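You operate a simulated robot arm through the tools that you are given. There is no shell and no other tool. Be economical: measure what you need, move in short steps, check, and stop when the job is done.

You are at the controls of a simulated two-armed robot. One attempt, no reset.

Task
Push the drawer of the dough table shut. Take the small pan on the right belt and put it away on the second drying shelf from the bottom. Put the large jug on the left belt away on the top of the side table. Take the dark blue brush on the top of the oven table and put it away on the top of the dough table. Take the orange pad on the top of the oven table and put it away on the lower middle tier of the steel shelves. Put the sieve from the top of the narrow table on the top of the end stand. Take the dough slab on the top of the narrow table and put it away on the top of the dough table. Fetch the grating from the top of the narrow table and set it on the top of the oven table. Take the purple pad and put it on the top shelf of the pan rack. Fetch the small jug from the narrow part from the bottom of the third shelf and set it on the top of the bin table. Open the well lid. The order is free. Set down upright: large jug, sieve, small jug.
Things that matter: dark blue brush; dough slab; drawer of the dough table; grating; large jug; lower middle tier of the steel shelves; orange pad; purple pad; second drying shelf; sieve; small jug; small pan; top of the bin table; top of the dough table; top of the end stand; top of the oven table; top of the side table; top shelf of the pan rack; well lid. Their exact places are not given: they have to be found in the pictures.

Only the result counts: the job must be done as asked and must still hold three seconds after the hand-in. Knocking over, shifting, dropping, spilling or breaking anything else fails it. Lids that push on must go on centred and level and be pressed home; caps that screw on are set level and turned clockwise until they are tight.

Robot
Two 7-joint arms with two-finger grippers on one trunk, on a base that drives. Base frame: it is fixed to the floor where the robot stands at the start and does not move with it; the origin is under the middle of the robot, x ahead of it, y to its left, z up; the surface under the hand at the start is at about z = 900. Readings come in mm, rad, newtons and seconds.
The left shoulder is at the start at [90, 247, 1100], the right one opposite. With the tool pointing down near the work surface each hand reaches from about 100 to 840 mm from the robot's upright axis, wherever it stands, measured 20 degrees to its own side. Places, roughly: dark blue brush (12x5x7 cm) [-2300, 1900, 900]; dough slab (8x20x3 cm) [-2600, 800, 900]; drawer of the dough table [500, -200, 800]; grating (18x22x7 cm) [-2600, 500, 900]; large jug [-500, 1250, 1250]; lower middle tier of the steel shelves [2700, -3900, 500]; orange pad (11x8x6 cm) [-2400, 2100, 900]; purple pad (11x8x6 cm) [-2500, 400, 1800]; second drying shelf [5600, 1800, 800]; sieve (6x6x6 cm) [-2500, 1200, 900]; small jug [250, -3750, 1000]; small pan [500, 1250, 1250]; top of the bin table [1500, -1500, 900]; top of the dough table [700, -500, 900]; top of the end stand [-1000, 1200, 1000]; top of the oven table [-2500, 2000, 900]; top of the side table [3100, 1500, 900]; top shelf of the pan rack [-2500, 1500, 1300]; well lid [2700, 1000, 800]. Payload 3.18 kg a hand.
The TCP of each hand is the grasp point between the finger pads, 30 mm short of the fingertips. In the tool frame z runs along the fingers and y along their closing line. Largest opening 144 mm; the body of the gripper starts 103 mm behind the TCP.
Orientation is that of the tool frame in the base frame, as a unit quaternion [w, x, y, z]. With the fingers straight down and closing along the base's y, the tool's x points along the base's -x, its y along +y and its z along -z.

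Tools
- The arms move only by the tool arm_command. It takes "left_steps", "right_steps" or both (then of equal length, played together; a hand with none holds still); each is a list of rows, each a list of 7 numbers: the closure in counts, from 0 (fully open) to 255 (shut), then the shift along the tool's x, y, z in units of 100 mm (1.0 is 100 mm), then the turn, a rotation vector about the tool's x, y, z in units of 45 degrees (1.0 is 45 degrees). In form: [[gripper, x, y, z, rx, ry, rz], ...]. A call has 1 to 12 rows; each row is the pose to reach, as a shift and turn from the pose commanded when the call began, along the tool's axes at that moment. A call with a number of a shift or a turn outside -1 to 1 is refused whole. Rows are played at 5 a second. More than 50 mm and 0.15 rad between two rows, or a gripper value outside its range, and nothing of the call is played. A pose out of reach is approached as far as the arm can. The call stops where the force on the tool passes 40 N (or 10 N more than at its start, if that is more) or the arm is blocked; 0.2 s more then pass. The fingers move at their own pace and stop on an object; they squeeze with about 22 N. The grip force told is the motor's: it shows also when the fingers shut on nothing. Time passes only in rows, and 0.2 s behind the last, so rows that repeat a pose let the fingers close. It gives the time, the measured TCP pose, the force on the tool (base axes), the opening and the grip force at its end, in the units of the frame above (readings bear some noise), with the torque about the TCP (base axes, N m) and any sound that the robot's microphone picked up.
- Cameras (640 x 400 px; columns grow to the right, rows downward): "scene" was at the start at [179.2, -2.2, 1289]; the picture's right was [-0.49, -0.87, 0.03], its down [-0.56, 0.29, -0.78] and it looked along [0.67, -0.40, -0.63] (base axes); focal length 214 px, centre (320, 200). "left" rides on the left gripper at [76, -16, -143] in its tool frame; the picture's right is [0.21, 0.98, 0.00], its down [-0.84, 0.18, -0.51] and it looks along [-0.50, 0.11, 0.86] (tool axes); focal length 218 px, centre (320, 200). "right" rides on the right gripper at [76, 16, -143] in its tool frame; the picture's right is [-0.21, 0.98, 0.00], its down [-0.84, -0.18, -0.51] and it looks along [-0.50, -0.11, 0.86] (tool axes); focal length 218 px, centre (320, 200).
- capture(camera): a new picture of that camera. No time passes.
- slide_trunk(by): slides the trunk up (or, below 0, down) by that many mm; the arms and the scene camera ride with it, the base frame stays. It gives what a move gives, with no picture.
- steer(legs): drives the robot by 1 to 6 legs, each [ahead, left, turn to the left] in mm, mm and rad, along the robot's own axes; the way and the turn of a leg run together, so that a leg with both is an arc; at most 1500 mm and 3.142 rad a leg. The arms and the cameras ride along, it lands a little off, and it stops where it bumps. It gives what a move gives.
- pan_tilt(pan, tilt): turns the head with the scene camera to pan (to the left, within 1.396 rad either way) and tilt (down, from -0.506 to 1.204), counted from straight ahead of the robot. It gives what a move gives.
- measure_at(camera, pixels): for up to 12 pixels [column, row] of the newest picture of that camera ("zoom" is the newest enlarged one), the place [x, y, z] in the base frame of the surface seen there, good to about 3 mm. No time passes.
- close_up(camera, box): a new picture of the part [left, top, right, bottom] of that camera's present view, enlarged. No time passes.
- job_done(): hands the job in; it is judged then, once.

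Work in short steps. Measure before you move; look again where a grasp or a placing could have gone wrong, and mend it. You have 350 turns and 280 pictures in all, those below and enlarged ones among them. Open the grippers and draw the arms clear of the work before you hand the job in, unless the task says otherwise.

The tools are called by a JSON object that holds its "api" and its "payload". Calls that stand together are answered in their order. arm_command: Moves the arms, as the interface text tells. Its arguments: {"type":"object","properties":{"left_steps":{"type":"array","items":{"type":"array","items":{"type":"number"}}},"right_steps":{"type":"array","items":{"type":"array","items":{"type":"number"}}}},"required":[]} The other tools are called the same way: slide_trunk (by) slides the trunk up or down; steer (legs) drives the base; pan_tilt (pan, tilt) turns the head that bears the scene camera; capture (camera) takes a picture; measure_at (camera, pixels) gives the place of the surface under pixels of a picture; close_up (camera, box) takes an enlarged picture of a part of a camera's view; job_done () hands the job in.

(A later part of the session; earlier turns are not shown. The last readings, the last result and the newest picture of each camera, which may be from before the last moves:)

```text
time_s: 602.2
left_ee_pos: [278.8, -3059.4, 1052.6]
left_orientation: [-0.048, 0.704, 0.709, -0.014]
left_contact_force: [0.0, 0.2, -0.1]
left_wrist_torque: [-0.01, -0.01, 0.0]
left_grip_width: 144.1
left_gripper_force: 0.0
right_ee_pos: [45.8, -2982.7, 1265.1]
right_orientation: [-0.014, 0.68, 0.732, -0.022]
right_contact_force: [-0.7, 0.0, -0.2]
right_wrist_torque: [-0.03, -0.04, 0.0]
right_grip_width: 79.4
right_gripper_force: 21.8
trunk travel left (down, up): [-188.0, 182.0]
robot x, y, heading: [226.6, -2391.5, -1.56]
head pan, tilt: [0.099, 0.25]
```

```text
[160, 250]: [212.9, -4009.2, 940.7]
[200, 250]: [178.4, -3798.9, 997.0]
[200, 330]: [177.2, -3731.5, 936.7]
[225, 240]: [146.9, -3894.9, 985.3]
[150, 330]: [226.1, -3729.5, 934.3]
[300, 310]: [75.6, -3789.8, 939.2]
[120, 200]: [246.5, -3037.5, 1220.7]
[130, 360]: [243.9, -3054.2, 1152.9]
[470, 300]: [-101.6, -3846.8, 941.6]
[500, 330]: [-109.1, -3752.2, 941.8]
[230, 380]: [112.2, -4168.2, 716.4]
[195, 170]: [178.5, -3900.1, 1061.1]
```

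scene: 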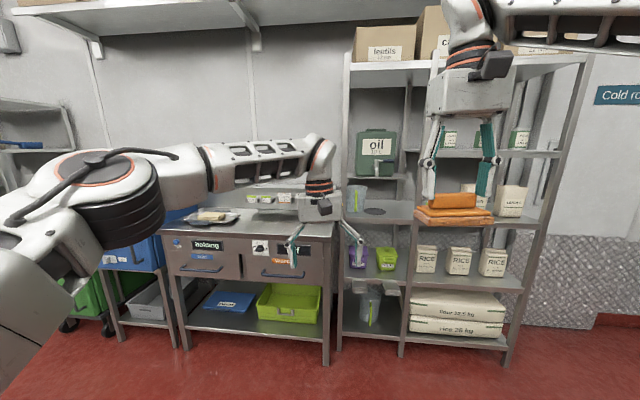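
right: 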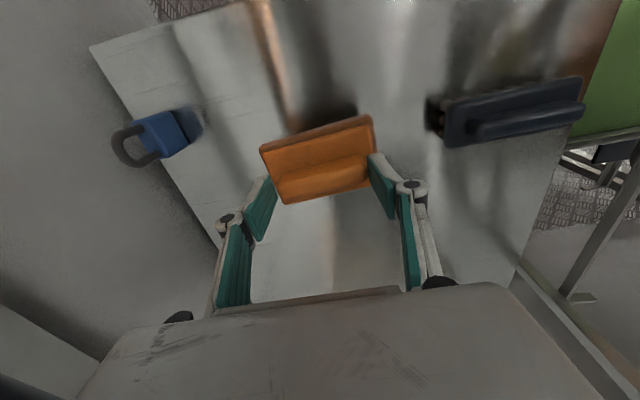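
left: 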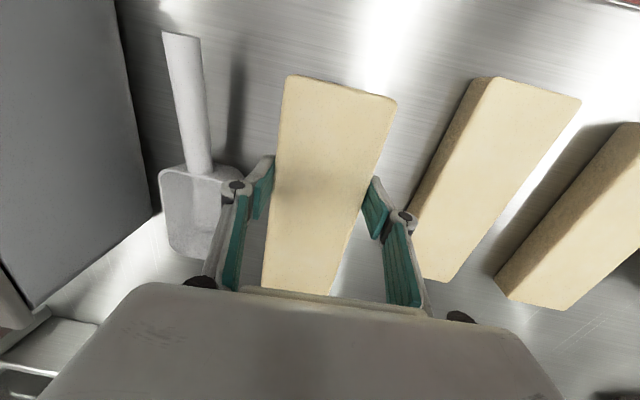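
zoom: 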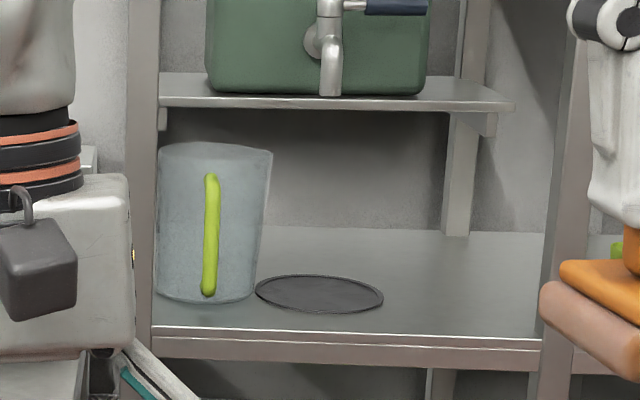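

The jug's handle faces me at (178, -3799, z 950–1060) with a shelf just above, so I need a horizontal grasp on the handle. I pitch the left hand up to horizontal.

{"api": "arm_command", "payload": {"left_steps": [[0, 0, 0, 0, 0, -0.17, 0], [0, 0, 0, 0, 0, -0.34, 0], [0, 0, 0, 0, 0, -0.51, 0], [0, 0, 0, 0, 0, -0.68, 0], [0, 0, 0, 0, 0, -0.85, 0], [0, 0, 0, 0, 0, -1.0, 0]]}}

{"api": "arm_command", "payload": {"left_steps": [[180, 0, 0, 0, 0, -0.17, 0], [180, 0, 0, 0, 0, -0.34, 0], [180, 0, 0, 0, 0, -0.51, 0], [180, 0, 0, 0, 0, -0.68, 0], [180, 0, 0, 0, 0, -0.85, 0], [180, 0, 0, 0, 0, -0.92, 0]]}}

{"api": "steer", "payload": {"legs": [[560, -105, 0]]}}

{"api": "capture", "payload": {"camera": "left"}}

{"api": "capture", "payload": {"camera": "scene"}}

```text
time_s: 603.6
left_ee_pos: [278.5, -3059.1, 1053.7]
left_orientation: [0.228, 0.644, 0.673, -0.283]
left_contact_force: [-0.1, 0.6, -0.5]
left_wrist_torque: [0.0, -0.01, -0.01]
left_grip_width: 144.1
left_gripper_force: 0.0
right_ee_pos: [46.0, -2982.1, 1264.8]
right_orientation: [-0.015, 0.68, 0.732, -0.022]
right_contact_force: [-0.1, -0.4, -0.3]
right_wrist_torque: [0.0, 0.03, -0.05]
right_grip_width: 79.2
right_gripper_force: 22.0
trunk travel left (down, up): [-188.0, 182.0]
robot x, y, heading: [230.6, -2391.5, -1.56]
head pan, tilt: [0.099, 0.25]
```

```text
time_s: 605.1
left_ee_pos: [340.2, -3082.4, 1088.8]
left_orientation: [0.435, 0.431, 0.609, -0.504]
left_contact_force: [-0.7, 0.3, 1.0]
left_wrist_torque: [-0.01, 0.04, 0.03]
left_grip_width: 42.2
left_gripper_force: 0.1
right_ee_pos: [46.1, -2982.6, 1265.1]
right_orientation: [-0.014, 0.679, 0.733, -0.023]
right_contact_force: [-0.4, -0.2, -0.9]
right_wrist_torque: [0.02, -0.05, 0.03]
right_grip_width: 79.3
right_gripper_force: 22.5
trunk travel left (down, up): [-188.0, 182.0]
robot x, y, heading: [227.5, -2391.0, -1.56]
head pan, tilt: [0.099, 0.25]
stopped in row 6 (left hand): the arm was blocked; the commanded pose is now the measured one
```

```text
time_s: 608.4
left_ee_pos: [242.3, -3652.1, 1086.8]
left_orientation: [0.434, 0.431, 0.61, -0.505]
left_contact_force: [0.5, 0.1, -0.3]
left_wrist_torque: [-0.01, -0.04, 0.02]
left_grip_width: 42.4
left_gripper_force: 0.1
right_ee_pos: [-50.0, -3552.9, 1263.7]
right_orientation: [-0.015, 0.679, 0.733, -0.024]
right_contact_force: [-0.4, -0.7, -1.3]
right_wrist_torque: [0.01, -0.03, -0.03]
right_grip_width: 79.4
right_gripper_force: 22.3
trunk travel left (down, up): [-188.0, 182.0]
robot x, y, heading: [129.8, -2959.5, -1.557]
head pan, tilt: [0.099, 0.25]
```

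```text
91 pictures are left
```

left: 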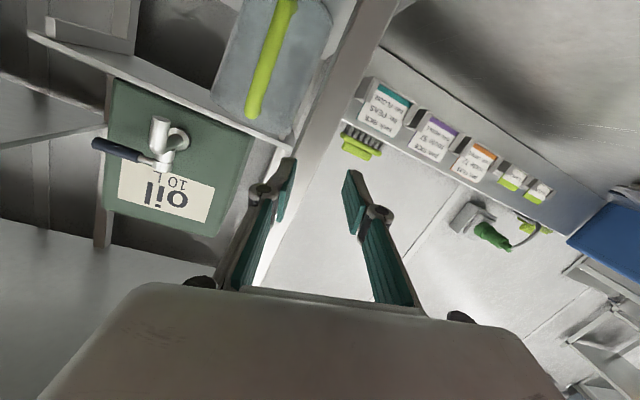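

```text
90 pictures are left
```

scene: 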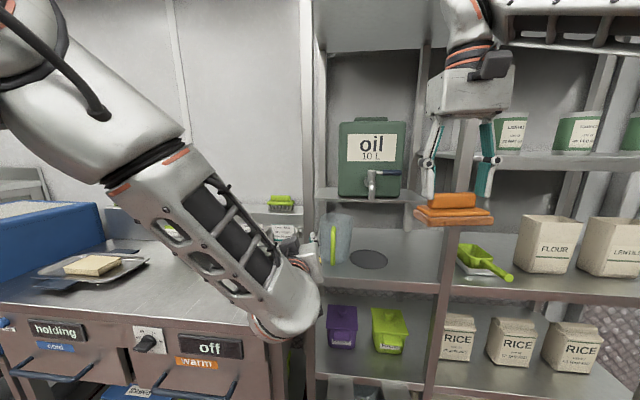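

The fingers are now horizontal with a slight roll, in front of the left post. I shift right/down to the handle's line and fix the roll.

{"api": "arm_command", "payload": {"left_steps": [[180, 0.33, -0.14, 0, 0, 0, 0.1], [180, 0.66, -0.27, 0.02, 0, 0, 0.2], [180, 0.99, -0.41, 0.03, 0, 0, 0.31]]}}

{"api": "capture", "payload": {"camera": "left"}}

{"api": "close_up", "payload": {"camera": "scene", "box": [240, 170, 440, 350]}}

```text
time_s: 609.2
left_ee_pos: [254.7, -3676.0, 1049.6]
left_orientation: [0.475, 0.422, 0.618, -0.464]
left_contact_force: [0.2, -0.1, 0.0]
left_wrist_torque: [0.02, 0.01, -0.01]
left_grip_width: 42.3
left_gripper_force: 0.0
right_ee_pos: [-51.4, -3553.4, 1263.2]
right_orientation: [-0.015, 0.679, 0.733, -0.023]
right_contact_force: [-0.5, 1.5, -0.7]
right_wrist_torque: [0.02, 0.01, -0.02]
right_grip_width: 79.2
right_gripper_force: 22.2
trunk travel left (down, up): [-188.0, 182.0]
robot x, y, heading: [132.4, -2962.5, -1.561]
head pan, tilt: [0.099, 0.25]
stopped in row 3 (left hand): the arm was blocked; the commanded pose is now the measured one
```

```text
89 pictures are left
```

left: 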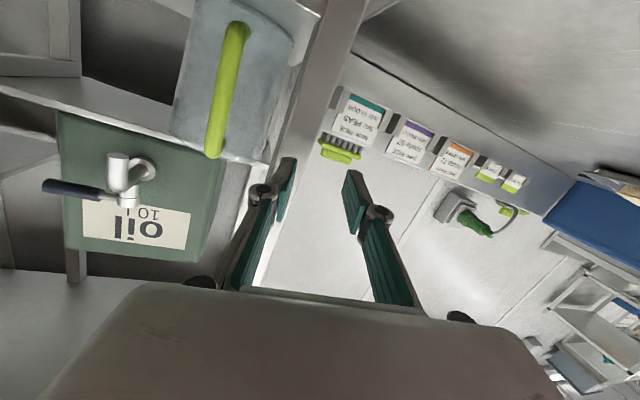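

```text
2.22 times, centred on (340, 260) of scene
```

zoom: 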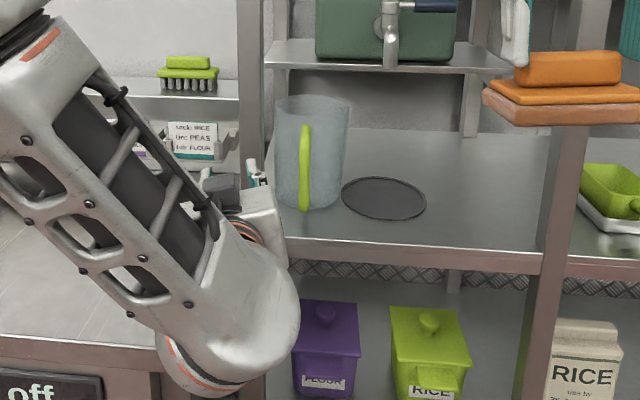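

The arm is at a joint limit in this posture. I back off and return to a ~58° pitch, which worked for the large jug.

{"api": "steer", "payload": {"legs": [[-250, 0, 0]]}}

{"api": "arm_command", "payload": {"left_steps": [[180, 0, 0, 0, 0, 0.15, 0], [180, 0, 0, 0, 0, 0.3, 0], [180, 0, 0, 0, 0, 0.45, 0], [180, 0, 0, 0, 0, 0.6, 0], [180, 0, 0, 0, 0, 0.75, 0]]}}

{"api": "capture", "payload": {"camera": "scene"}}

```text
time_s: 611.0
left_ee_pos: [251.8, -3427.0, 1052.8]
left_orientation: [0.474, 0.42, 0.618, -0.465]
left_contact_force: [-0.1, 0.3, 0.0]
left_wrist_torque: [0.01, -0.01, 0.0]
left_grip_width: 42.2
left_gripper_force: 0.0
right_ee_pos: [-51.9, -3304.0, 1264.5]
right_orientation: [-0.014, 0.679, 0.733, -0.023]
right_contact_force: [-0.5, 0.5, 0.0]
right_wrist_torque: [-0.04, 0.03, 0.02]
right_grip_width: 79.0
right_gripper_force: 22.0
trunk travel left (down, up): [-188.0, 182.0]
robot x, y, heading: [128.6, -2714.8, -1.561]
head pan, tilt: [0.099, 0.25]
```

```text
time_s: 612.2
left_ee_pos: [252.0, -3426.6, 1052.9]
left_orientation: [0.274, 0.538, 0.729, -0.322]
left_contact_force: [-0.6, 0.6, -0.1]
left_wrist_torque: [0.0, -0.03, -0.03]
left_grip_width: 42.4
left_gripper_force: 0.0
right_ee_pos: [-52.5, -3303.7, 1263.9]
right_orientation: [-0.015, 0.679, 0.734, -0.023]
right_contact_force: [-0.7, -0.5, -0.5]
right_wrist_torque: [-0.03, 0.01, 0.02]
right_grip_width: 79.1
right_gripper_force: 21.6
trunk travel left (down, up): [-188.0, 182.0]
robot x, y, heading: [125.1, -2716.2, -1.558]
head pan, tilt: [0.099, 0.25]
```

```text
87 pictures are left
```

scene: 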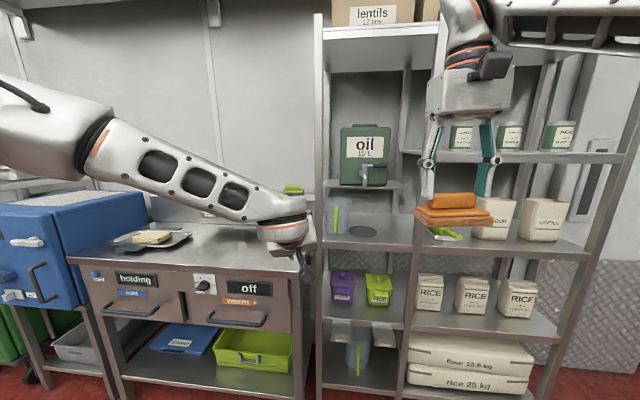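

Pitch is 50° with some yaw/roll error. I correct the orientation, lower 43 mm, and approach to ~170 mm short.

{"api": "arm_command", "payload": {"left_steps": [[180, 0.1, 0, 0.05, 0.03, -0.06, 0.11], [180, 0.2, 0, 0.12, 0.05, -0.12, 0.23], [180, 0.32, 0, 0.2, 0.07, -0.18, 0.34], [180, 0.32, 0, 0.2, 0.07, -0.18, 0.34]]}}

{"api": "steer", "payload": {"legs": [[200, -74, 0]]}}

{"api": "capture", "payload": {"camera": "left"}}

```text
time_s: 613.2
left_ee_pos: [243.2, -3421.7, 1016.8]
left_orientation: [0.351, 0.613, 0.62, -0.341]
left_contact_force: [-0.2, -0.3, -0.8]
left_wrist_torque: [0.05, 0.02, 0.01]
left_grip_width: 42.5
left_gripper_force: 0.1
right_ee_pos: [-53.0, -3304.7, 1265.4]
right_orientation: [-0.014, 0.679, 0.733, -0.024]
right_contact_force: [0.4, -0.4, -0.5]
right_wrist_torque: [0.01, 0.02, 0.01]
right_grip_width: 79.1
right_gripper_force: 22.7
trunk travel left (down, up): [-188.0, 182.0]
robot x, y, heading: [128.0, -2713.3, -1.563]
head pan, tilt: [0.099, 0.25]
```

```text
time_s: 614.9
left_ee_pos: [171.6, -3624.7, 1015.9]
left_orientation: [0.352, 0.612, 0.621, -0.34]
left_contact_force: [-0.3, -0.5, -0.5]
left_wrist_torque: [0.02, -0.04, 0.02]
left_grip_width: 42.0
left_gripper_force: 0.0
right_ee_pos: [-124.5, -3507.1, 1264.7]
right_orientation: [-0.013, 0.679, 0.734, -0.023]
right_contact_force: [0.2, -1.0, 0.0]
right_wrist_torque: [0.09, 0.01, 0.02]
right_grip_width: 79.2
right_gripper_force: 22.0
trunk travel left (down, up): [-188.0, 182.0]
robot x, y, heading: [59.4, -2917.3, -1.557]
head pan, tilt: [0.099, 0.25]
```

```text
86 pictures are left
```

left: 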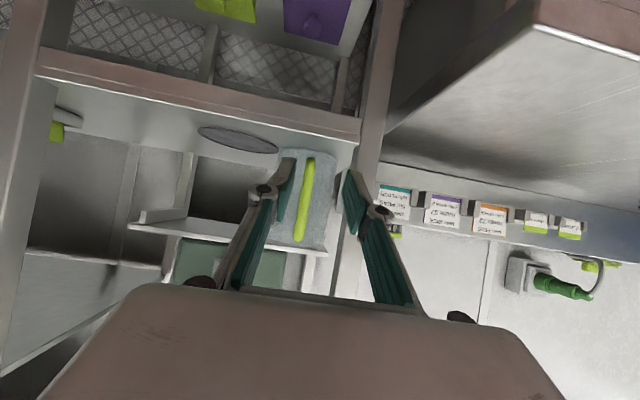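

Well aligned; I measure the handle in this view to set the lateral offset.

{"api": "measure_at", "payload": {"camera": "left", "pixels": [[308, 165], [304, 200], [299, 238], [285, 180], [330, 170], [345, 160], [300, 255]]}}

```text
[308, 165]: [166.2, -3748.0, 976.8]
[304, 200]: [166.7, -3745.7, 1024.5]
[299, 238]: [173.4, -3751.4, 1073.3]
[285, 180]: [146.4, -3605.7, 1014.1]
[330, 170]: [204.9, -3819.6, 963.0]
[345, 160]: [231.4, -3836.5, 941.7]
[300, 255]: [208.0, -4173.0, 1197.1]
```

Handle bar is at (167, -3750), z 965–1075. I drive forward 125 mm and close on it.

{"api": "steer", "payload": {"legs": [[125, -5, 0]]}}

{"api": "capture", "payload": {"camera": "left"}}

```text
time_s: 616.1
left_ee_pos: [170.2, -3748.4, 1017.1]
left_orientation: [0.352, 0.612, 0.622, -0.339]
left_contact_force: [-0.3, -0.6, 0.1]
left_wrist_torque: [0.0, -0.05, 0.04]
left_grip_width: 42.2
left_gripper_force: 0.0
right_ee_pos: [-125.8, -3631.6, 1264.8]
right_orientation: [-0.015, 0.677, 0.735, -0.023]
right_contact_force: [0.5, -0.3, -0.9]
right_wrist_torque: [0.05, 0.0, 0.0]
right_grip_width: 79.2
right_gripper_force: 22.6
trunk travel left (down, up): [-188.0, 182.0]
robot x, y, heading: [52.4, -3043.0, -1.559]
head pan, tilt: [0.099, 0.25]
```

```text
85 pictures are left
```

left: 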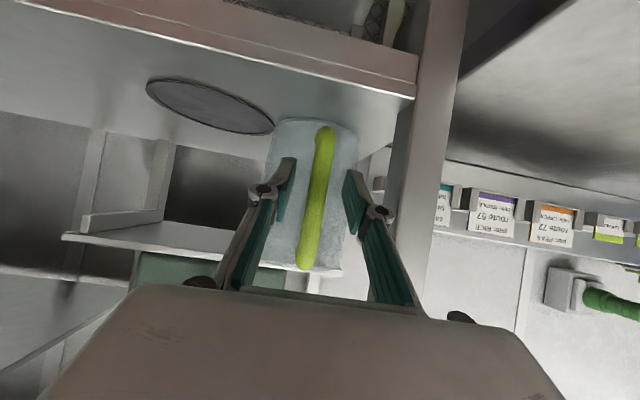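

The handle lies between the pads. I close, and lift ~20 mm.

{"api": "arm_command", "payload": {"left_steps": [[255, -0.03, 0, 0.05, 0, 0, 0], [255, -0.03, 0, 0.05, 0, 0, 0], [255, -0.03, 0, 0.05, 0, 0, 0], [255, -0.2, 0, -0.05, 0, 0, 0], [255, -0.2, 0, -0.05, 0, 0, 0]]}}

{"api": "capture", "payload": {"camera": "left"}}

```text
time_s: 617.3
left_ee_pos: [171.8, -3754.4, 1035.0]
left_orientation: [0.352, 0.612, 0.622, -0.338]
left_contact_force: [0.0, -0.4, -2.3]
left_wrist_torque: [0.13, -0.01, 0.0]
left_grip_width: 13.3
left_gripper_force: 21.6
right_ee_pos: [-125.3, -3631.7, 1264.7]
right_orientation: [-0.015, 0.678, 0.735, -0.023]
right_contact_force: [-0.3, 0.8, -1.2]
right_wrist_torque: [0.04, -0.01, 0.01]
right_grip_width: 79.3
right_gripper_force: 21.7
trunk travel left (down, up): [-188.0, 182.0]
robot x, y, heading: [52.5, -3041.8, -1.557]
head pan, tilt: [0.099, 0.25]
```

```text
84 pictures are left
```

left: 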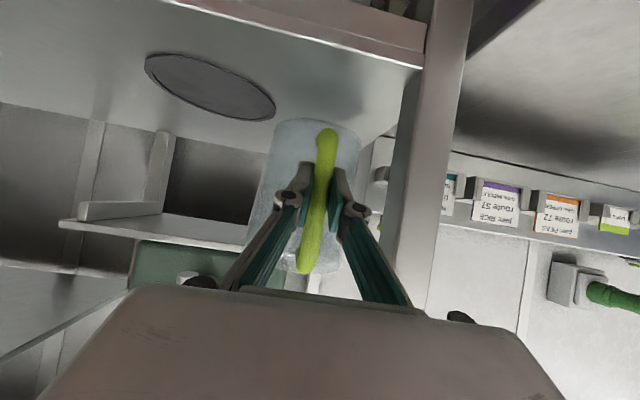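

The small jug hangs level (2.3 N). I back out and drive east, then turn north toward the bin table.

{"api": "steer", "payload": {"legs": [[-450, 0, 0], [0, 1300, 0], [0, 0, 1.57], [0, 0, 1.57]]}}

{"api": "pan_tilt", "payload": {"pan": 0.0, "tilt": 0.35}}

{"api": "capture", "payload": {"camera": "scene"}}

```text
time_s: 638.7
left_ee_pos: [1212.7, -1863.5, 1036.0]
left_orientation: [-0.341, 0.619, -0.615, -0.35]
left_contact_force: [0.0, -0.7, -1.5]
left_wrist_torque: [-0.1, 0.0, 0.01]
left_grip_width: 13.6
left_gripper_force: 21.9
right_ee_pos: [1509.1, -1990.0, 1264.4]
right_orientation: [-0.023, 0.731, -0.682, 0.015]
right_contact_force: [0.1, 0.0, -0.5]
right_wrist_torque: [-0.07, 0.01, -0.02]
right_grip_width: 79.3
right_gripper_force: 22.1
trunk travel left (down, up): [-188.0, 182.0]
robot x, y, heading: [1326.2, -2578.9, 1.583]
head pan, tilt: [0.099, 0.25]
```

```text
time_s: 639.4
left_ee_pos: [1213.6, -1863.3, 1034.7]
left_orientation: [-0.34, 0.619, -0.616, -0.35]
left_contact_force: [0.9, 0.1, -1.5]
left_wrist_torque: [-0.13, -0.02, -0.02]
left_grip_width: 13.5
left_gripper_force: 22.4
right_ee_pos: [1508.9, -1988.8, 1264.4]
right_orientation: [-0.024, 0.732, -0.681, 0.014]
right_contact_force: [0.3, -0.3, -0.9]
right_wrist_torque: [0.0, -0.02, -0.04]
right_grip_width: 79.2
right_gripper_force: 21.5
trunk travel left (down, up): [-188.0, 182.0]
robot x, y, heading: [1323.1, -2579.0, 1.575]
head pan, tilt: [0.0, 0.351]
```

```text
83 pictures are left
```

scene: 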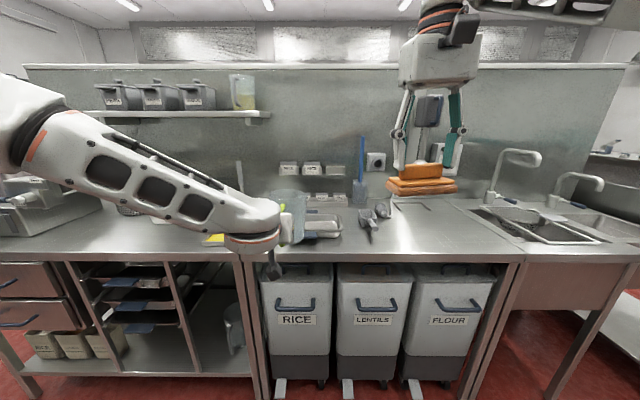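

The bin table is ahead (bins beneath). I measure its free front area.

{"api": "measure_at", "payload": {"camera": "scene", "pixels": [[330, 250], [300, 250], [440, 235], [400, 240], [460, 215], [320, 230], [355, 240], [260, 255], [520, 250], [420, 260], [375, 215]]}}

```text
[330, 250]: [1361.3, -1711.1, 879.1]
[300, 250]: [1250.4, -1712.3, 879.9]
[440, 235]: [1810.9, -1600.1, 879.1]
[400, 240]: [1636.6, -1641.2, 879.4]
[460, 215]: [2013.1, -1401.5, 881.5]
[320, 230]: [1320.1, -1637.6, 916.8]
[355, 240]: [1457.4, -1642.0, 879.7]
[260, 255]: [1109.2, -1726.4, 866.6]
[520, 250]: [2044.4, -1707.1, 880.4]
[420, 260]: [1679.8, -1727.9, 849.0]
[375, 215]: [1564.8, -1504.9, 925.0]
```

Free spot ≈(1650, -1610), z 880. I strafe right and forward so the jug is over it.

{"api": "steer", "payload": {"legs": [[0, -437, -0.005], [185, 0, 0]]}}

{"api": "capture", "payload": {"camera": "scene"}}

```text
time_s: 644.9
left_ee_pos: [1653.1, -1671.2, 1036.1]
left_orientation: [0.344, -0.614, 0.619, 0.348]
left_contact_force: [0.0, -0.5, -1.4]
left_wrist_torque: [-0.13, 0.01, 0.01]
left_grip_width: 13.5
left_gripper_force: 22.1
right_ee_pos: [1947.0, -1801.2, 1265.2]
right_orientation: [-0.023, 0.726, -0.687, 0.015]
right_contact_force: [0.2, 0.6, -1.7]
right_wrist_torque: [-0.03, -0.02, 0.03]
right_grip_width: 79.3
right_gripper_force: 21.7
trunk travel left (down, up): [-188.0, 182.0]
robot x, y, heading: [1757.6, -2386.4, 1.561]
head pan, tilt: [0.0, 0.351]
```

```text
82 pictures are left
```

scene: 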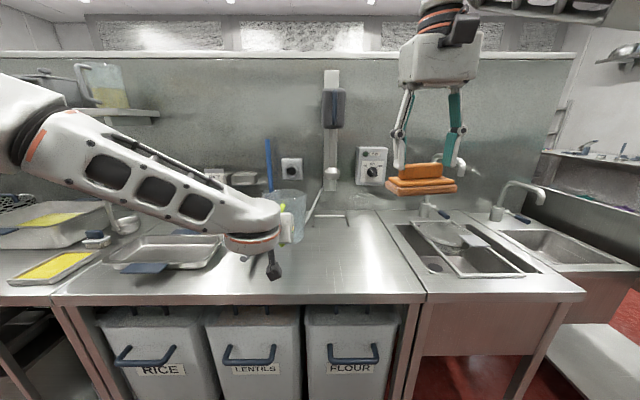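

The table below the jug is clear. I lower 78 mm slowly until it touches.

{"api": "arm_command", "payload": {"left_steps": [[255, 0.2, 0, 0.12, 0, 0, 0], [255, 0.4, 0, 0.25, 0, 0, 0], [255, 0.55, 0, 0.34, 0, 0, 0], [255, 0.62, 0, 0.38, 0, 0, 0], [255, 0.68, 0, 0.42, 0, 0, 0]]}}

{"api": "close_up", "payload": {"camera": "scene", "box": [200, 160, 360, 300]}}

```text
time_s: 646.1
left_ee_pos: [1652.4, -1670.4, 957.1]
left_orientation: [0.345, -0.613, 0.619, 0.348]
left_contact_force: [-0.8, -0.5, 3.4]
left_wrist_torque: [0.39, -0.09, 0.03]
left_grip_width: 13.8
left_gripper_force: 22.2
right_ee_pos: [1947.3, -1802.8, 1265.4]
right_orientation: [-0.023, 0.726, -0.687, 0.015]
right_contact_force: [-0.4, 0.4, -0.6]
right_wrist_torque: [0.01, -0.01, 0.01]
right_grip_width: 79.4
right_gripper_force: 22.1
trunk travel left (down, up): [-188.0, 182.0]
robot x, y, heading: [1752.6, -2384.8, 1.562]
head pan, tilt: [0.0, 0.351]
```

```text
2.86 times, centred on (280, 230) of scene
```

zoom: 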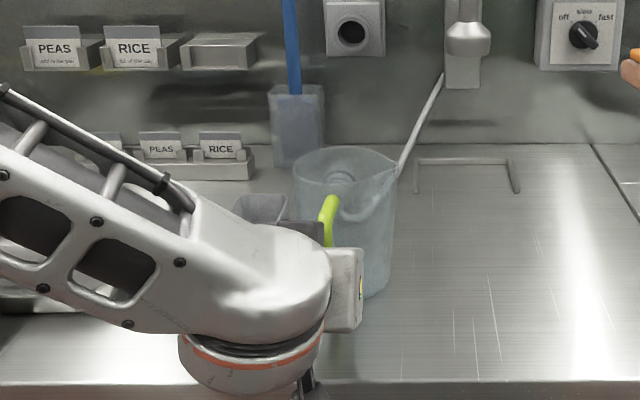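

The jug touches down. I open and retreat horizontally.

{"api": "arm_command", "payload": {"left_steps": [[200, 0, 0, 0, 0, 0, 0], [180, 0, 0, 0, 0, 0, 0], [180, 0.1, 0, -0.17, 0, 0, 0], [180, 0.22, 0, -0.4, 0, 0, 0], [180, 0.36, 0, -0.68, 0, 0, 0]]}}

{"api": "steer", "payload": {"legs": [[-200, 0, 0]]}}

{"api": "close_up", "payload": {"camera": "scene", "box": [200, 140, 420, 300]}}

```text
time_s: 647.3
left_ee_pos: [1654.0, -1747.9, 960.5]
left_orientation: [0.344, -0.614, 0.619, 0.349]
left_contact_force: [0.1, 0.3, 0.7]
left_wrist_torque: [0.02, 0.01, -0.02]
left_grip_width: 42.2
left_gripper_force: 0.1
right_ee_pos: [1946.7, -1802.5, 1264.2]
right_orientation: [-0.024, 0.726, -0.687, 0.015]
right_contact_force: [-0.1, 0.3, -0.2]
right_wrist_torque: [0.03, 0.0, 0.01]
right_grip_width: 79.4
right_gripper_force: 22.8
trunk travel left (down, up): [-188.0, 182.0]
robot x, y, heading: [1751.9, -2385.7, 1.558]
head pan, tilt: [0.0, 0.351]
```

```text
time_s: 648.9
left_ee_pos: [1650.7, -1947.9, 960.0]
left_orientation: [0.343, -0.615, 0.619, 0.348]
left_contact_force: [0.1, -0.7, -0.1]
left_wrist_torque: [0.01, 0.01, -0.02]
left_grip_width: 42.1
left_gripper_force: 0.1
right_ee_pos: [1945.1, -2001.3, 1264.7]
right_orientation: [-0.023, 0.726, -0.687, 0.015]
right_contact_force: [0.3, -0.2, -0.4]
right_wrist_torque: [0.06, 0.01, 0.02]
right_grip_width: 79.0
right_gripper_force: 22.1
trunk travel left (down, up): [-188.0, 182.0]
robot x, y, heading: [1751.7, -2589.5, 1.563]
head pan, tilt: [0.0, 0.351]
```

```text
2.50 times, centred on (310, 220) of scene
```

zoom: 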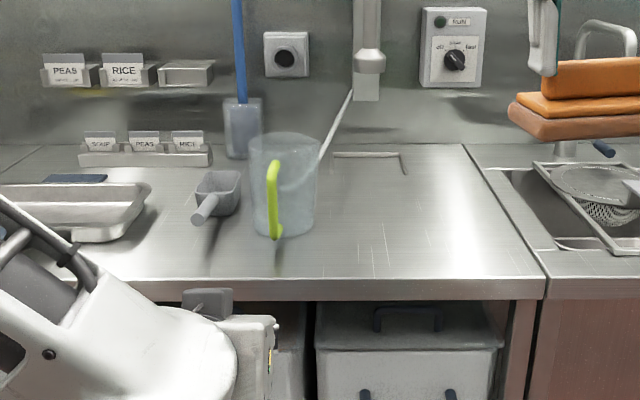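

The small jug stands upright. Now I turn south and strafe east toward the steel shelves.

{"api": "steer", "payload": {"legs": [[0, 0, -1.57], [0, 0, -1.57], [0, 900, 0]]}}

{"api": "pan_tilt", "payload": {"pan": 0.0, "tilt": 0.4}}

{"api": "capture", "payload": {"camera": "scene"}}

```text
time_s: 664.7
left_ee_pos: [2787.4, -3191.1, 959.7]
left_orientation: [0.353, 0.608, 0.626, -0.337]
left_contact_force: [-0.5, 0.1, 0.5]
left_wrist_torque: [0.02, 0.02, 0.0]
left_grip_width: 42.2
left_gripper_force: 0.0
right_ee_pos: [2490.6, -3148.2, 1265.7]
right_orientation: [-0.014, 0.672, 0.74, -0.023]
right_contact_force: [-0.6, 0.4, -0.6]
right_wrist_torque: [0.06, 0.01, 0.0]
right_grip_width: 79.4
right_gripper_force: 22.1
trunk travel left (down, up): [-188.0, 182.0]
robot x, y, heading: [2660.0, -2555.0, -1.541]
head pan, tilt: [0.0, 0.351]
```

```text
time_s: 665.4
left_ee_pos: [2786.1, -3190.7, 960.8]
left_orientation: [0.355, 0.607, 0.626, -0.336]
left_contact_force: [0.0, 0.5, 0.5]
left_wrist_torque: [-0.01, 0.01, 0.01]
left_grip_width: 42.4
left_gripper_force: 0.0
right_ee_pos: [2490.0, -3148.5, 1264.5]
right_orientation: [-0.015, 0.671, 0.741, -0.024]
right_contact_force: [0.5, 0.0, 0.8]
right_wrist_torque: [0.04, 0.02, -0.01]
right_grip_width: 79.0
right_gripper_force: 21.8
trunk travel left (down, up): [-188.0, 182.0]
robot x, y, heading: [2661.6, -2559.7, -1.538]
head pan, tilt: [0.0, 0.4]
```

```text
79 pictures are left
```

scene: 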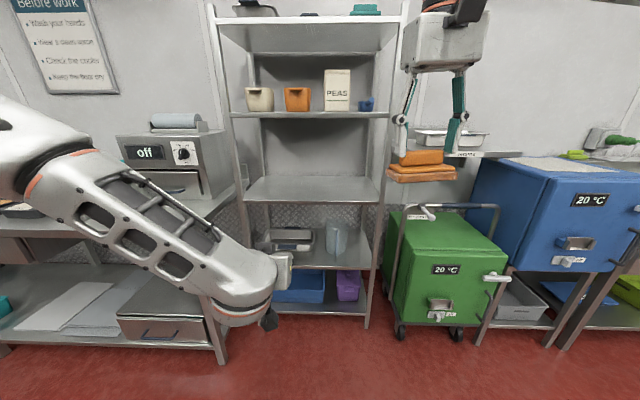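

I measure the tiers of the steel shelf unit.

{"api": "measure_at", "payload": {"camera": "scene", "pixels": [[310, 200], [365, 265], [320, 255], [355, 255], [320, 312], [310, 116], [310, 48], [250, 210], [378, 205], [345, 270], [300, 190], [375, 320]]}}

{"api": "close_up", "payload": {"camera": "scene", "box": [210, 160, 410, 340]}}

```text
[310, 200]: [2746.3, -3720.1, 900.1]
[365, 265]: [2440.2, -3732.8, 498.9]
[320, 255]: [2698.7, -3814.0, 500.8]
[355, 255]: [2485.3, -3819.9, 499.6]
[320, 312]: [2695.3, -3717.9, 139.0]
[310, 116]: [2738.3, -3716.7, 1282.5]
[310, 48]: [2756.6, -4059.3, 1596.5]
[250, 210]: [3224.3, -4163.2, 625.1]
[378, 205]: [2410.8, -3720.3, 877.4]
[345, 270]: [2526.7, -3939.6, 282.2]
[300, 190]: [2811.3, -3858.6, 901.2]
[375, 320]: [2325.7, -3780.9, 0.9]
```

```text
2.22 times, centred on (310, 250) of scene
```

zoom: 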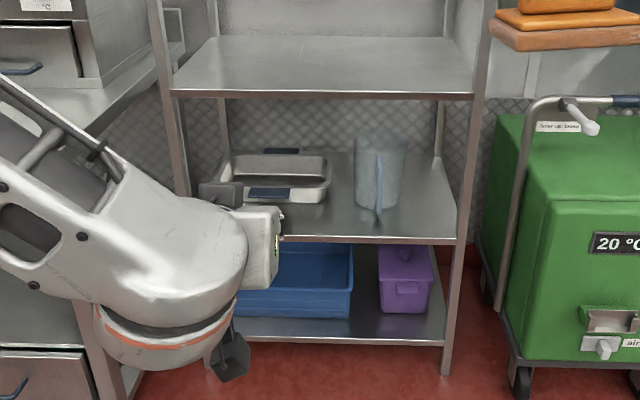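

Lower middle tier: z≈500, front y≈-3720, free strip near x≈2690. I tuck the left hand back, then pitch the right hand 30° forward and lower the trunk.

{"api": "arm_command", "payload": {"left_steps": [[255, 0.04, -0.13, -0.25, 0, 0, 0], [255, 0.08, -0.26, -0.5, 0, 0, 0], [255, 0.12, -0.4, -0.75, 0, 0, 0], [255, 0.13, -0.5, -0.98, 0, 0, 0]], "right_steps": [[255, 0, 0, 0, 0, -0.17, 0], [255, 0, 0, 0, 0, -0.34, 0], [255, 0, 0, 0, 0, -0.51, 0], [255, 0, 0, 0, 0, -0.67, 0]]}}

{"api": "arm_command", "payload": {"left_steps": [[255, 0.04, -0.13, -0.25, 0, 0, 0], [255, 0.08, -0.26, -0.5, 0, 0, 0], [255, 0.12, -0.4, -0.75, 0, 0, 0], [255, 0.13, -0.5, -0.98, 0, 0, 0]]}}

{"api": "steer", "payload": {"legs": [[0, 0, -0.03], [60, 210, 0]]}}

{"api": "slide_trunk", "payload": {"by": -180}}

{"api": "capture", "payload": {"camera": "scene"}}

```text
time_s: 666.4
left_ee_pos: [2731.9, -3099.4, 998.5]
left_orientation: [0.354, 0.608, 0.626, -0.337]
left_contact_force: [-0.2, 0.8, 0.7]
left_wrist_torque: [0.0, 0.01, 0.0]
left_grip_width: 0.0
left_gripper_force: 22.0
right_ee_pos: [2488.7, -3149.3, 1265.4]
right_orientation: [0.18, 0.643, 0.718, -0.198]
right_contact_force: [-1.0, -0.1, -0.7]
right_wrist_torque: [-0.01, -0.05, 0.0]
right_grip_width: 79.2
right_gripper_force: 22.2
trunk travel left (down, up): [-188.0, 182.0]
robot x, y, heading: [2660.6, -2556.8, -1.541]
head pan, tilt: [0.0, 0.4]
```

```text
time_s: 667.4
left_ee_pos: [2678.7, -3012.6, 1040.2]
left_orientation: [0.355, 0.607, 0.626, -0.337]
left_contact_force: [0.8, 1.7, 0.0]
left_wrist_torque: [0.01, -0.02, 0.01]
left_grip_width: 0.0
left_gripper_force: 21.8
right_ee_pos: [2489.4, -3147.5, 1265.0]
right_orientation: [0.179, 0.642, 0.719, -0.197]
right_contact_force: [0.2, 0.2, 0.8]
right_wrist_torque: [0.03, 0.02, 0.0]
right_grip_width: 79.6
right_gripper_force: 21.9
trunk travel left (down, up): [-188.0, 182.0]
robot x, y, heading: [2660.8, -2557.3, -1.536]
head pan, tilt: [0.0, 0.4]
```

```text
time_s: 670.2
left_ee_pos: [2874.8, -3074.7, 1038.8]
left_orientation: [0.349, 0.617, 0.617, -0.341]
left_contact_force: [0.0, 0.1, 0.5]
left_wrist_torque: [0.0, 0.0, -0.01]
left_grip_width: 0.1
left_gripper_force: 21.9
right_ee_pos: [2682.7, -3202.8, 1265.3]
right_orientation: [0.176, 0.653, 0.709, -0.2]
right_contact_force: [-0.2, 0.1, 0.0]
right_wrist_torque: [0.06, -0.03, -0.02]
right_grip_width: 79.0
right_gripper_force: 22.2
trunk travel left (down, up): [-188.0, 182.0]
robot x, y, heading: [2868.9, -2613.9, -1.569]
head pan, tilt: [0.0, 0.4]
```

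```text
time_s: 671.3
left_ee_pos: [2934.9, -3129.6, 912.9]
left_orientation: [0.397, 0.578, 0.659, -0.271]
left_contact_force: [-0.1, -1.0, -0.5]
left_wrist_torque: [-0.02, 0.01, 0.03]
left_grip_width: 0.0
left_gripper_force: 22.1
right_ee_pos: [2682.9, -3221.1, 1152.5]
right_orientation: [0.16, 0.658, 0.713, -0.182]
right_contact_force: [0.8, -0.4, -0.1]
right_wrist_torque: [0.07, -0.04, -0.03]
right_grip_width: 79.4
right_gripper_force: 21.7
trunk travel left (down, up): [-99.0, 270.0]
robot x, y, heading: [2866.1, -2616.6, -1.57]
head pan, tilt: [0.0, 0.4]
stopped: the arm was blocked; the commanded pose is now the measured one
```

```text
77 pictures are left
```

scene: 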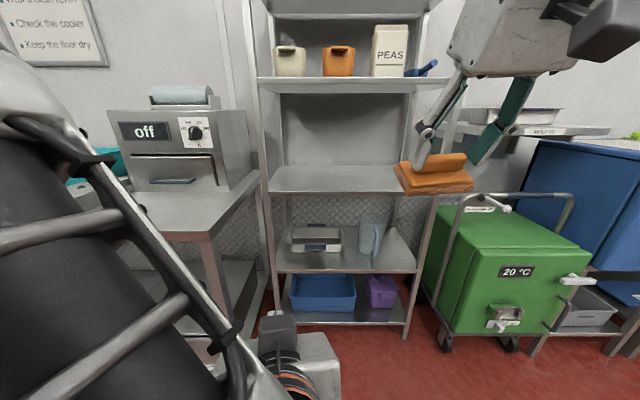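

The left arm is cramped and blocks further lowering, but the right arm can reach down itself. I lower the right hand ~480 mm in front of the shelf.

{"api": "arm_command", "payload": {"right_steps": [[255, 0.23, 0, 0.43, 0, 0, 0], [255, 0.46, 0, 0.87, 0, 0, 0]]}}

{"api": "arm_command", "payload": {"right_steps": [[255, 0.23, 0, 0.43, 0, 0, 0], [255, 0.46, 0, 0.87, 0, 0, 0]]}}

{"api": "arm_command", "payload": {"right_steps": [[255, 0.23, 0, 0.43, 0, 0, 0], [255, 0.46, 0, 0.87, 0, 0, 0]]}}

{"api": "arm_command", "payload": {"right_steps": [[255, 0.23, 0, 0.43, 0, 0, 0], [255, 0.46, 0, 0.87, 0, 0, 0]]}}

{"api": "arm_command", "payload": {"right_steps": [[255, 0.23, 0, 0.43, 0, 0, 0], [255, 0.46, 0, 0.87, 0, 0, 0]]}}

{"api": "capture", "payload": {"camera": "scene"}}

```text
time_s: 671.9
left_ee_pos: [2935.0, -3127.4, 918.4]
left_orientation: [0.401, 0.575, 0.658, -0.275]
left_contact_force: [-1.2, -0.1, 0.4]
left_wrist_torque: [0.04, -0.03, 0.05]
left_grip_width: 0.0
left_gripper_force: 22.6
right_ee_pos: [2655.5, -3222.5, 1085.3]
right_orientation: [0.161, 0.654, 0.716, -0.185]
right_contact_force: [-0.2, 0.2, -1.2]
right_wrist_torque: [0.0, 0.0, 0.01]
right_grip_width: 79.0
right_gripper_force: 21.7
right hand out of reach, approached as far as the arm can: row 2
trunk travel left (down, up): [-99.0, 270.0]
robot x, y, heading: [2867.7, -2620.6, -1.573]
head pan, tilt: [0.0, 0.4]
```

```text
time_s: 672.5
left_ee_pos: [2936.3, -3127.6, 917.5]
left_orientation: [0.4, 0.576, 0.658, -0.275]
left_contact_force: [0.8, -0.2, -0.2]
left_wrist_torque: [0.0, -0.01, -0.02]
left_grip_width: 0.0
left_gripper_force: 21.9
right_ee_pos: [2613.3, -3238.0, 1031.8]
right_orientation: [0.159, 0.651, 0.719, -0.181]
right_contact_force: [-0.3, -0.2, -1.7]
right_wrist_torque: [0.02, -0.02, -0.01]
right_grip_width: 79.0
right_gripper_force: 21.6
right hand out of reach, approached as far as the arm can: row 1, 2
trunk travel left (down, up): [-99.0, 270.0]
robot x, y, heading: [2868.7, -2617.8, -1.57]
head pan, tilt: [0.0, 0.4]
```

```text
time_s: 673.1
left_ee_pos: [2934.9, -3127.4, 918.4]
left_orientation: [0.399, 0.576, 0.658, -0.274]
left_contact_force: [-0.6, 0.2, -0.5]
left_wrist_torque: [0.01, -0.01, -0.01]
left_grip_width: 0.0
left_gripper_force: 21.4
right_ee_pos: [2563.5, -3248.6, 965.1]
right_orientation: [0.162, 0.65, 0.72, -0.179]
right_contact_force: [0.0, 0.1, -1.4]
right_wrist_torque: [0.06, -0.03, 0.01]
right_grip_width: 79.1
right_gripper_force: 21.8
right hand out of reach, approached as far as the arm can: row 1, 2
trunk travel left (down, up): [-99.0, 270.0]
robot x, y, heading: [2867.5, -2612.8, -1.569]
head pan, tilt: [0.0, 0.4]
```

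```text
time_s: 673.7
left_ee_pos: [2934.9, -3128.6, 918.4]
left_orientation: [0.399, 0.576, 0.659, -0.274]
left_contact_force: [-0.5, -0.8, -0.2]
left_wrist_torque: [0.02, 0.03, 0.0]
left_grip_width: 0.1
left_gripper_force: 22.4
right_ee_pos: [2514.5, -3258.1, 885.0]
right_orientation: [0.164, 0.651, 0.719, -0.179]
right_contact_force: [-0.5, 0.0, -0.3]
right_wrist_torque: [0.01, 0.0, -0.05]
right_grip_width: 79.2
right_gripper_force: 22.1
right hand out of reach, approached as far as the arm can: row 1, 2
trunk travel left (down, up): [-99.0, 270.0]
robot x, y, heading: [2868.7, -2616.7, -1.564]
head pan, tilt: [0.0, 0.4]
```

```text
time_s: 674.3
left_ee_pos: [2934.9, -3128.4, 917.4]
left_orientation: [0.4, 0.576, 0.658, -0.274]
left_contact_force: [-0.4, -0.1, -0.5]
left_wrist_torque: [0.01, -0.01, 0.02]
left_grip_width: 0.0
left_gripper_force: 21.9
right_ee_pos: [2472.7, -3261.5, 802.8]
right_orientation: [0.167, 0.651, 0.719, -0.178]
right_contact_force: [0.6, 0.4, -0.9]
right_wrist_torque: [0.04, 0.02, -0.03]
right_grip_width: 79.5
right_gripper_force: 21.6
right hand out of reach, approached as far as the arm can: row 1, 2
trunk travel left (down, up): [-99.0, 270.0]
robot x, y, heading: [2874.1, -2617.0, -1.572]
head pan, tilt: [0.0, 0.4]
```

```text
76 pictures are left
```

scene: 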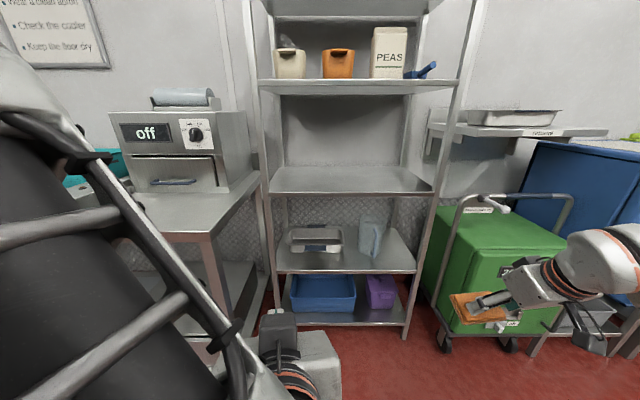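

The right hand drifted outward to x≈2473 near the green cart, which suits a free spot at x≈2495. I continue down while extending forward.

{"api": "arm_command", "payload": {"right_steps": [[255, -0.03, 0, 0.47, 0, 0, 0], [255, -0.06, 0, 0.94, 0, 0, 0]]}}

{"api": "arm_command", "payload": {"right_steps": [[255, -0.03, 0, 0.47, 0, 0, 0], [255, -0.06, 0, 0.94, 0, 0, 0]]}}

{"api": "capture", "payload": {"camera": "scene"}}

```text
time_s: 674.9
left_ee_pos: [2933.9, -3129.5, 918.2]
left_orientation: [0.4, 0.576, 0.658, -0.274]
left_contact_force: [0.6, -0.6, 0.0]
left_wrist_torque: [-0.02, -0.01, 0.0]
left_grip_width: 0.0
left_gripper_force: 22.1
right_ee_pos: [2453.3, -3317.4, 731.6]
right_orientation: [0.164, 0.653, 0.717, -0.18]
right_contact_force: [-0.3, 0.7, 0.0]
right_wrist_torque: [0.04, 0.02, 0.03]
right_grip_width: 79.4
right_gripper_force: 22.7
right hand out of reach, approached as far as the arm can: row 1, 2
trunk travel left (down, up): [-99.0, 270.0]
robot x, y, heading: [2867.7, -2616.9, -1.571]
head pan, tilt: [0.0, 0.4]
```

```text
time_s: 675.5
left_ee_pos: [2934.4, -3128.6, 918.3]
left_orientation: [0.399, 0.577, 0.657, -0.276]
left_contact_force: [0.1, 0.9, 0.9]
left_wrist_torque: [-0.01, -0.03, -0.01]
left_grip_width: 0.0
left_gripper_force: 21.6
right_ee_pos: [2444.7, -3373.3, 649.7]
right_orientation: [0.165, 0.655, 0.714, -0.184]
right_contact_force: [0.1, 0.6, -0.2]
right_wrist_torque: [0.01, -0.01, 0.01]
right_grip_width: 79.1
right_gripper_force: 22.3
right hand out of reach, approached as far as the arm can: row 1, 2
trunk travel left (down, up): [-99.0, 270.0]
robot x, y, heading: [2867.8, -2619.1, -1.578]
head pan, tilt: [0.0, 0.4]
```

```text
75 pictures are left
```

scene: 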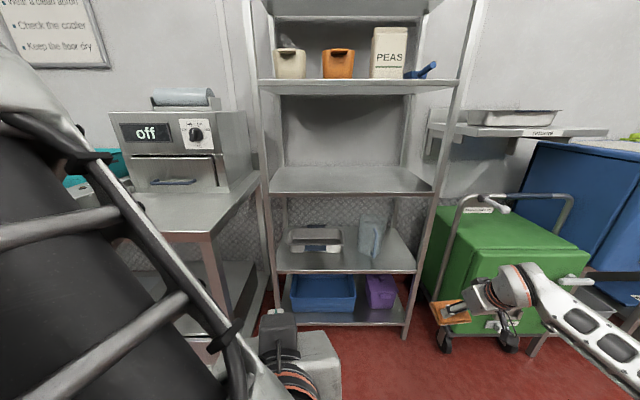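

I measure the counter, cart and shelf fronts for clearance before driving in.

{"api": "measure_at", "payload": {"camera": "scene", "pixels": [[205, 236], [150, 190], [480, 300], [570, 260], [560, 200], [430, 285], [405, 270], [345, 262], [385, 262], [370, 250], [600, 330], [620, 240]]}}

```text
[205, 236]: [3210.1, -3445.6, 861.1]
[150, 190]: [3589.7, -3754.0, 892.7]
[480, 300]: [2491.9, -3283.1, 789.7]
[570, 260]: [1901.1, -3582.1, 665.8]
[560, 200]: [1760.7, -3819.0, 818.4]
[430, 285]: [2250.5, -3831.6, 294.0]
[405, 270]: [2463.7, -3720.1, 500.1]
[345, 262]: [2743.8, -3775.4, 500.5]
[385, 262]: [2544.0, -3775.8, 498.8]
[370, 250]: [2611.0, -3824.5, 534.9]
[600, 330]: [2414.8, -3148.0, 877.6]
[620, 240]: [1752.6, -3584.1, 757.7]
```

Clearances look fine. I drive 300 mm forward with a 52 mm left shift and check.

{"api": "steer", "payload": {"legs": [[300, 52, 0]]}}

{"api": "pan_tilt", "payload": {"pan": -0.3, "tilt": 0.65}}

{"api": "capture", "payload": {"camera": "scene"}}

```text
time_s: 677.5
left_ee_pos: [2984.8, -3428.4, 918.4]
left_orientation: [0.399, 0.578, 0.656, -0.276]
left_contact_force: [-0.3, -0.2, 0.1]
left_wrist_torque: [-0.02, -0.01, -0.01]
left_grip_width: 0.0
left_gripper_force: 22.2
right_ee_pos: [2494.8, -3672.2, 651.0]
right_orientation: [0.164, 0.657, 0.713, -0.184]
right_contact_force: [0.4, 0.4, -0.2]
right_wrist_torque: [0.03, -0.03, -0.01]
right_grip_width: 79.2
right_gripper_force: 22.1
trunk travel left (down, up): [-99.0, 270.0]
robot x, y, heading: [2921.3, -2916.7, -1.574]
head pan, tilt: [0.0, 0.4]
```

```text
time_s: 678.3
left_ee_pos: [2986.1, -3428.3, 918.3]
left_orientation: [0.4, 0.577, 0.657, -0.275]
left_contact_force: [0.5, 0.0, 0.8]
left_wrist_torque: [0.02, 0.04, 0.01]
left_grip_width: 0.1
left_gripper_force: 21.3
right_ee_pos: [2493.9, -3670.1, 651.0]
right_orientation: [0.166, 0.656, 0.712, -0.185]
right_contact_force: [0.1, 0.0, -1.0]
right_wrist_torque: [-0.01, 0.03, 0.04]
right_grip_width: 79.4
right_gripper_force: 21.9
trunk travel left (down, up): [-99.0, 270.0]
robot x, y, heading: [2922.3, -2917.5, -1.575]
head pan, tilt: [-0.3, 0.649]
```

```text
74 pictures are left
```

scene: 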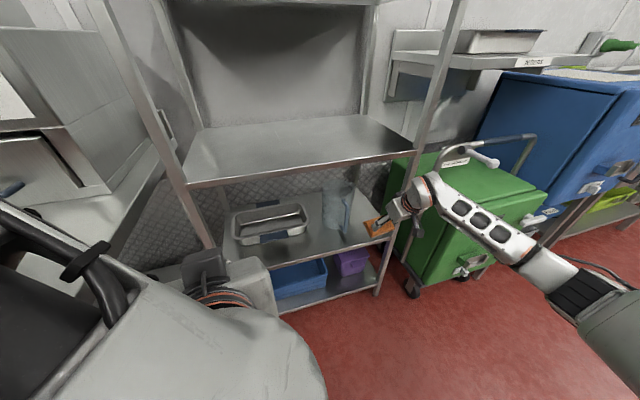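

I zoom on the pad's approach beside the jug and post.

{"api": "close_up", "payload": {"camera": "scene", "box": [300, 160, 460, 280]}}

{"api": "measure_at", "payload": {"camera": "zoom", "pixels": [[160, 150], [100, 200], [300, 230], [350, 240], [240, 300], [400, 150], [200, 170], [370, 300]]}}

```text
3.33 times, centred on (380, 220) of scene
```

zoom: 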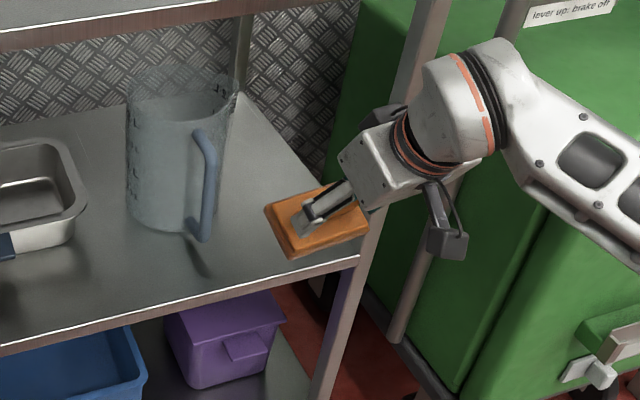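

```text
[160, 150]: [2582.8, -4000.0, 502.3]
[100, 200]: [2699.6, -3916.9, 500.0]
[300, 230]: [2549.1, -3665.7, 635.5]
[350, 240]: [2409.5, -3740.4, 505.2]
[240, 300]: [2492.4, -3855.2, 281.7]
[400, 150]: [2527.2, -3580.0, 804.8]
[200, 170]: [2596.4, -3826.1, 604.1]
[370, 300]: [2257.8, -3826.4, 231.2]
```

Pad has ~25 mm on each side. I drive 92 mm further in, then lower ~65 mm.

{"api": "steer", "payload": {"legs": [[92, -6, 0]]}}

{"api": "arm_command", "payload": {"right_steps": [[255, 0.1, 0, 0.19, 0, 0, 0], [255, 0.2, 0, 0.37, 0, 0, 0], [255, 0.27, 0, 0.5, 0, 0, 0], [255, 0.32, 0, 0.6, 0, 0, 0]]}}

{"api": "close_up", "payload": {"camera": "scene", "box": [300, 160, 480, 300]}}

```text
time_s: 679.5
left_ee_pos: [2979.7, -3522.6, 917.9]
left_orientation: [0.399, 0.578, 0.657, -0.275]
left_contact_force: [-0.3, -0.1, -0.5]
left_wrist_torque: [-0.02, 0.01, -0.02]
left_grip_width: 0.0
left_gripper_force: 22.0
right_ee_pos: [2486.9, -3763.5, 651.8]
right_orientation: [0.165, 0.657, 0.713, -0.184]
right_contact_force: [1.1, 0.1, -0.4]
right_wrist_torque: [0.0, 0.02, 0.01]
right_grip_width: 79.5
right_gripper_force: 22.2
trunk travel left (down, up): [-99.0, 270.0]
robot x, y, heading: [2917.6, -3012.8, -1.576]
head pan, tilt: [-0.3, 0.649]
```

```text
time_s: 680.5
left_ee_pos: [2980.6, -3520.5, 918.6]
left_orientation: [0.399, 0.578, 0.657, -0.275]
left_contact_force: [0.5, -0.5, 0.2]
left_wrist_torque: [0.01, 0.04, 0.0]
left_grip_width: 0.2
left_gripper_force: 22.1
right_ee_pos: [2481.9, -3764.6, 582.5]
right_orientation: [0.166, 0.655, 0.714, -0.182]
right_contact_force: [0.6, 0.2, -0.6]
right_wrist_torque: [0.03, 0.02, 0.01]
right_grip_width: 79.2
right_gripper_force: 22.1
trunk travel left (down, up): [-99.0, 270.0]
robot x, y, heading: [2915.4, -3007.7, -1.575]
head pan, tilt: [-0.3, 0.649]
```

```text
2.86 times, centred on (390, 230) of scene
```

zoom: 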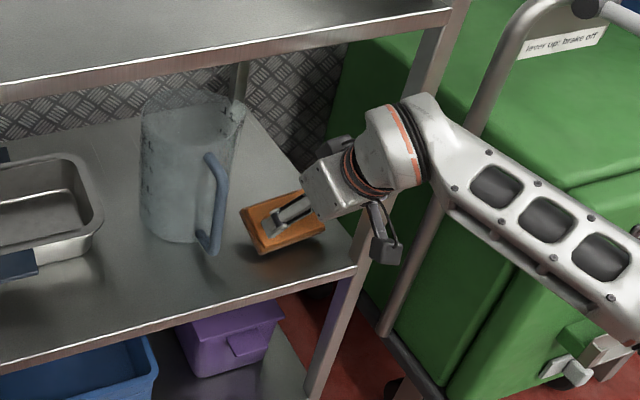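

No contact yet; I lower in small steps until it touches, then release.

{"api": "arm_command", "payload": {"right_steps": [[255, 0.04, 0, 0.08, 0, 0, 0], [255, 0.08, 0, 0.15, 0, 0, 0], [255, 0.11, 0, 0.21, 0, 0, 0]]}}

```text
time_s: 681.3
left_ee_pos: [2980.3, -3520.1, 921.6]
left_orientation: [0.401, 0.576, 0.657, -0.277]
left_contact_force: [-0.3, 0.2, 0.0]
left_wrist_torque: [0.04, -0.01, -0.03]
left_grip_width: 0.0
left_gripper_force: 22.1
right_ee_pos: [2483.1, -3767.9, 569.2]
right_orientation: [0.169, 0.654, 0.714, -0.186]
right_contact_force: [-1.6, 1.4, 32.9]
right_wrist_torque: [-2.44, -0.16, 0.06]
right_grip_width: 79.4
right_gripper_force: 19.9
trunk travel left (down, up): [-99.0, 270.0]
robot x, y, heading: [2917.1, -3006.1, -1.573]
head pan, tilt: [-0.3, 0.649]
```

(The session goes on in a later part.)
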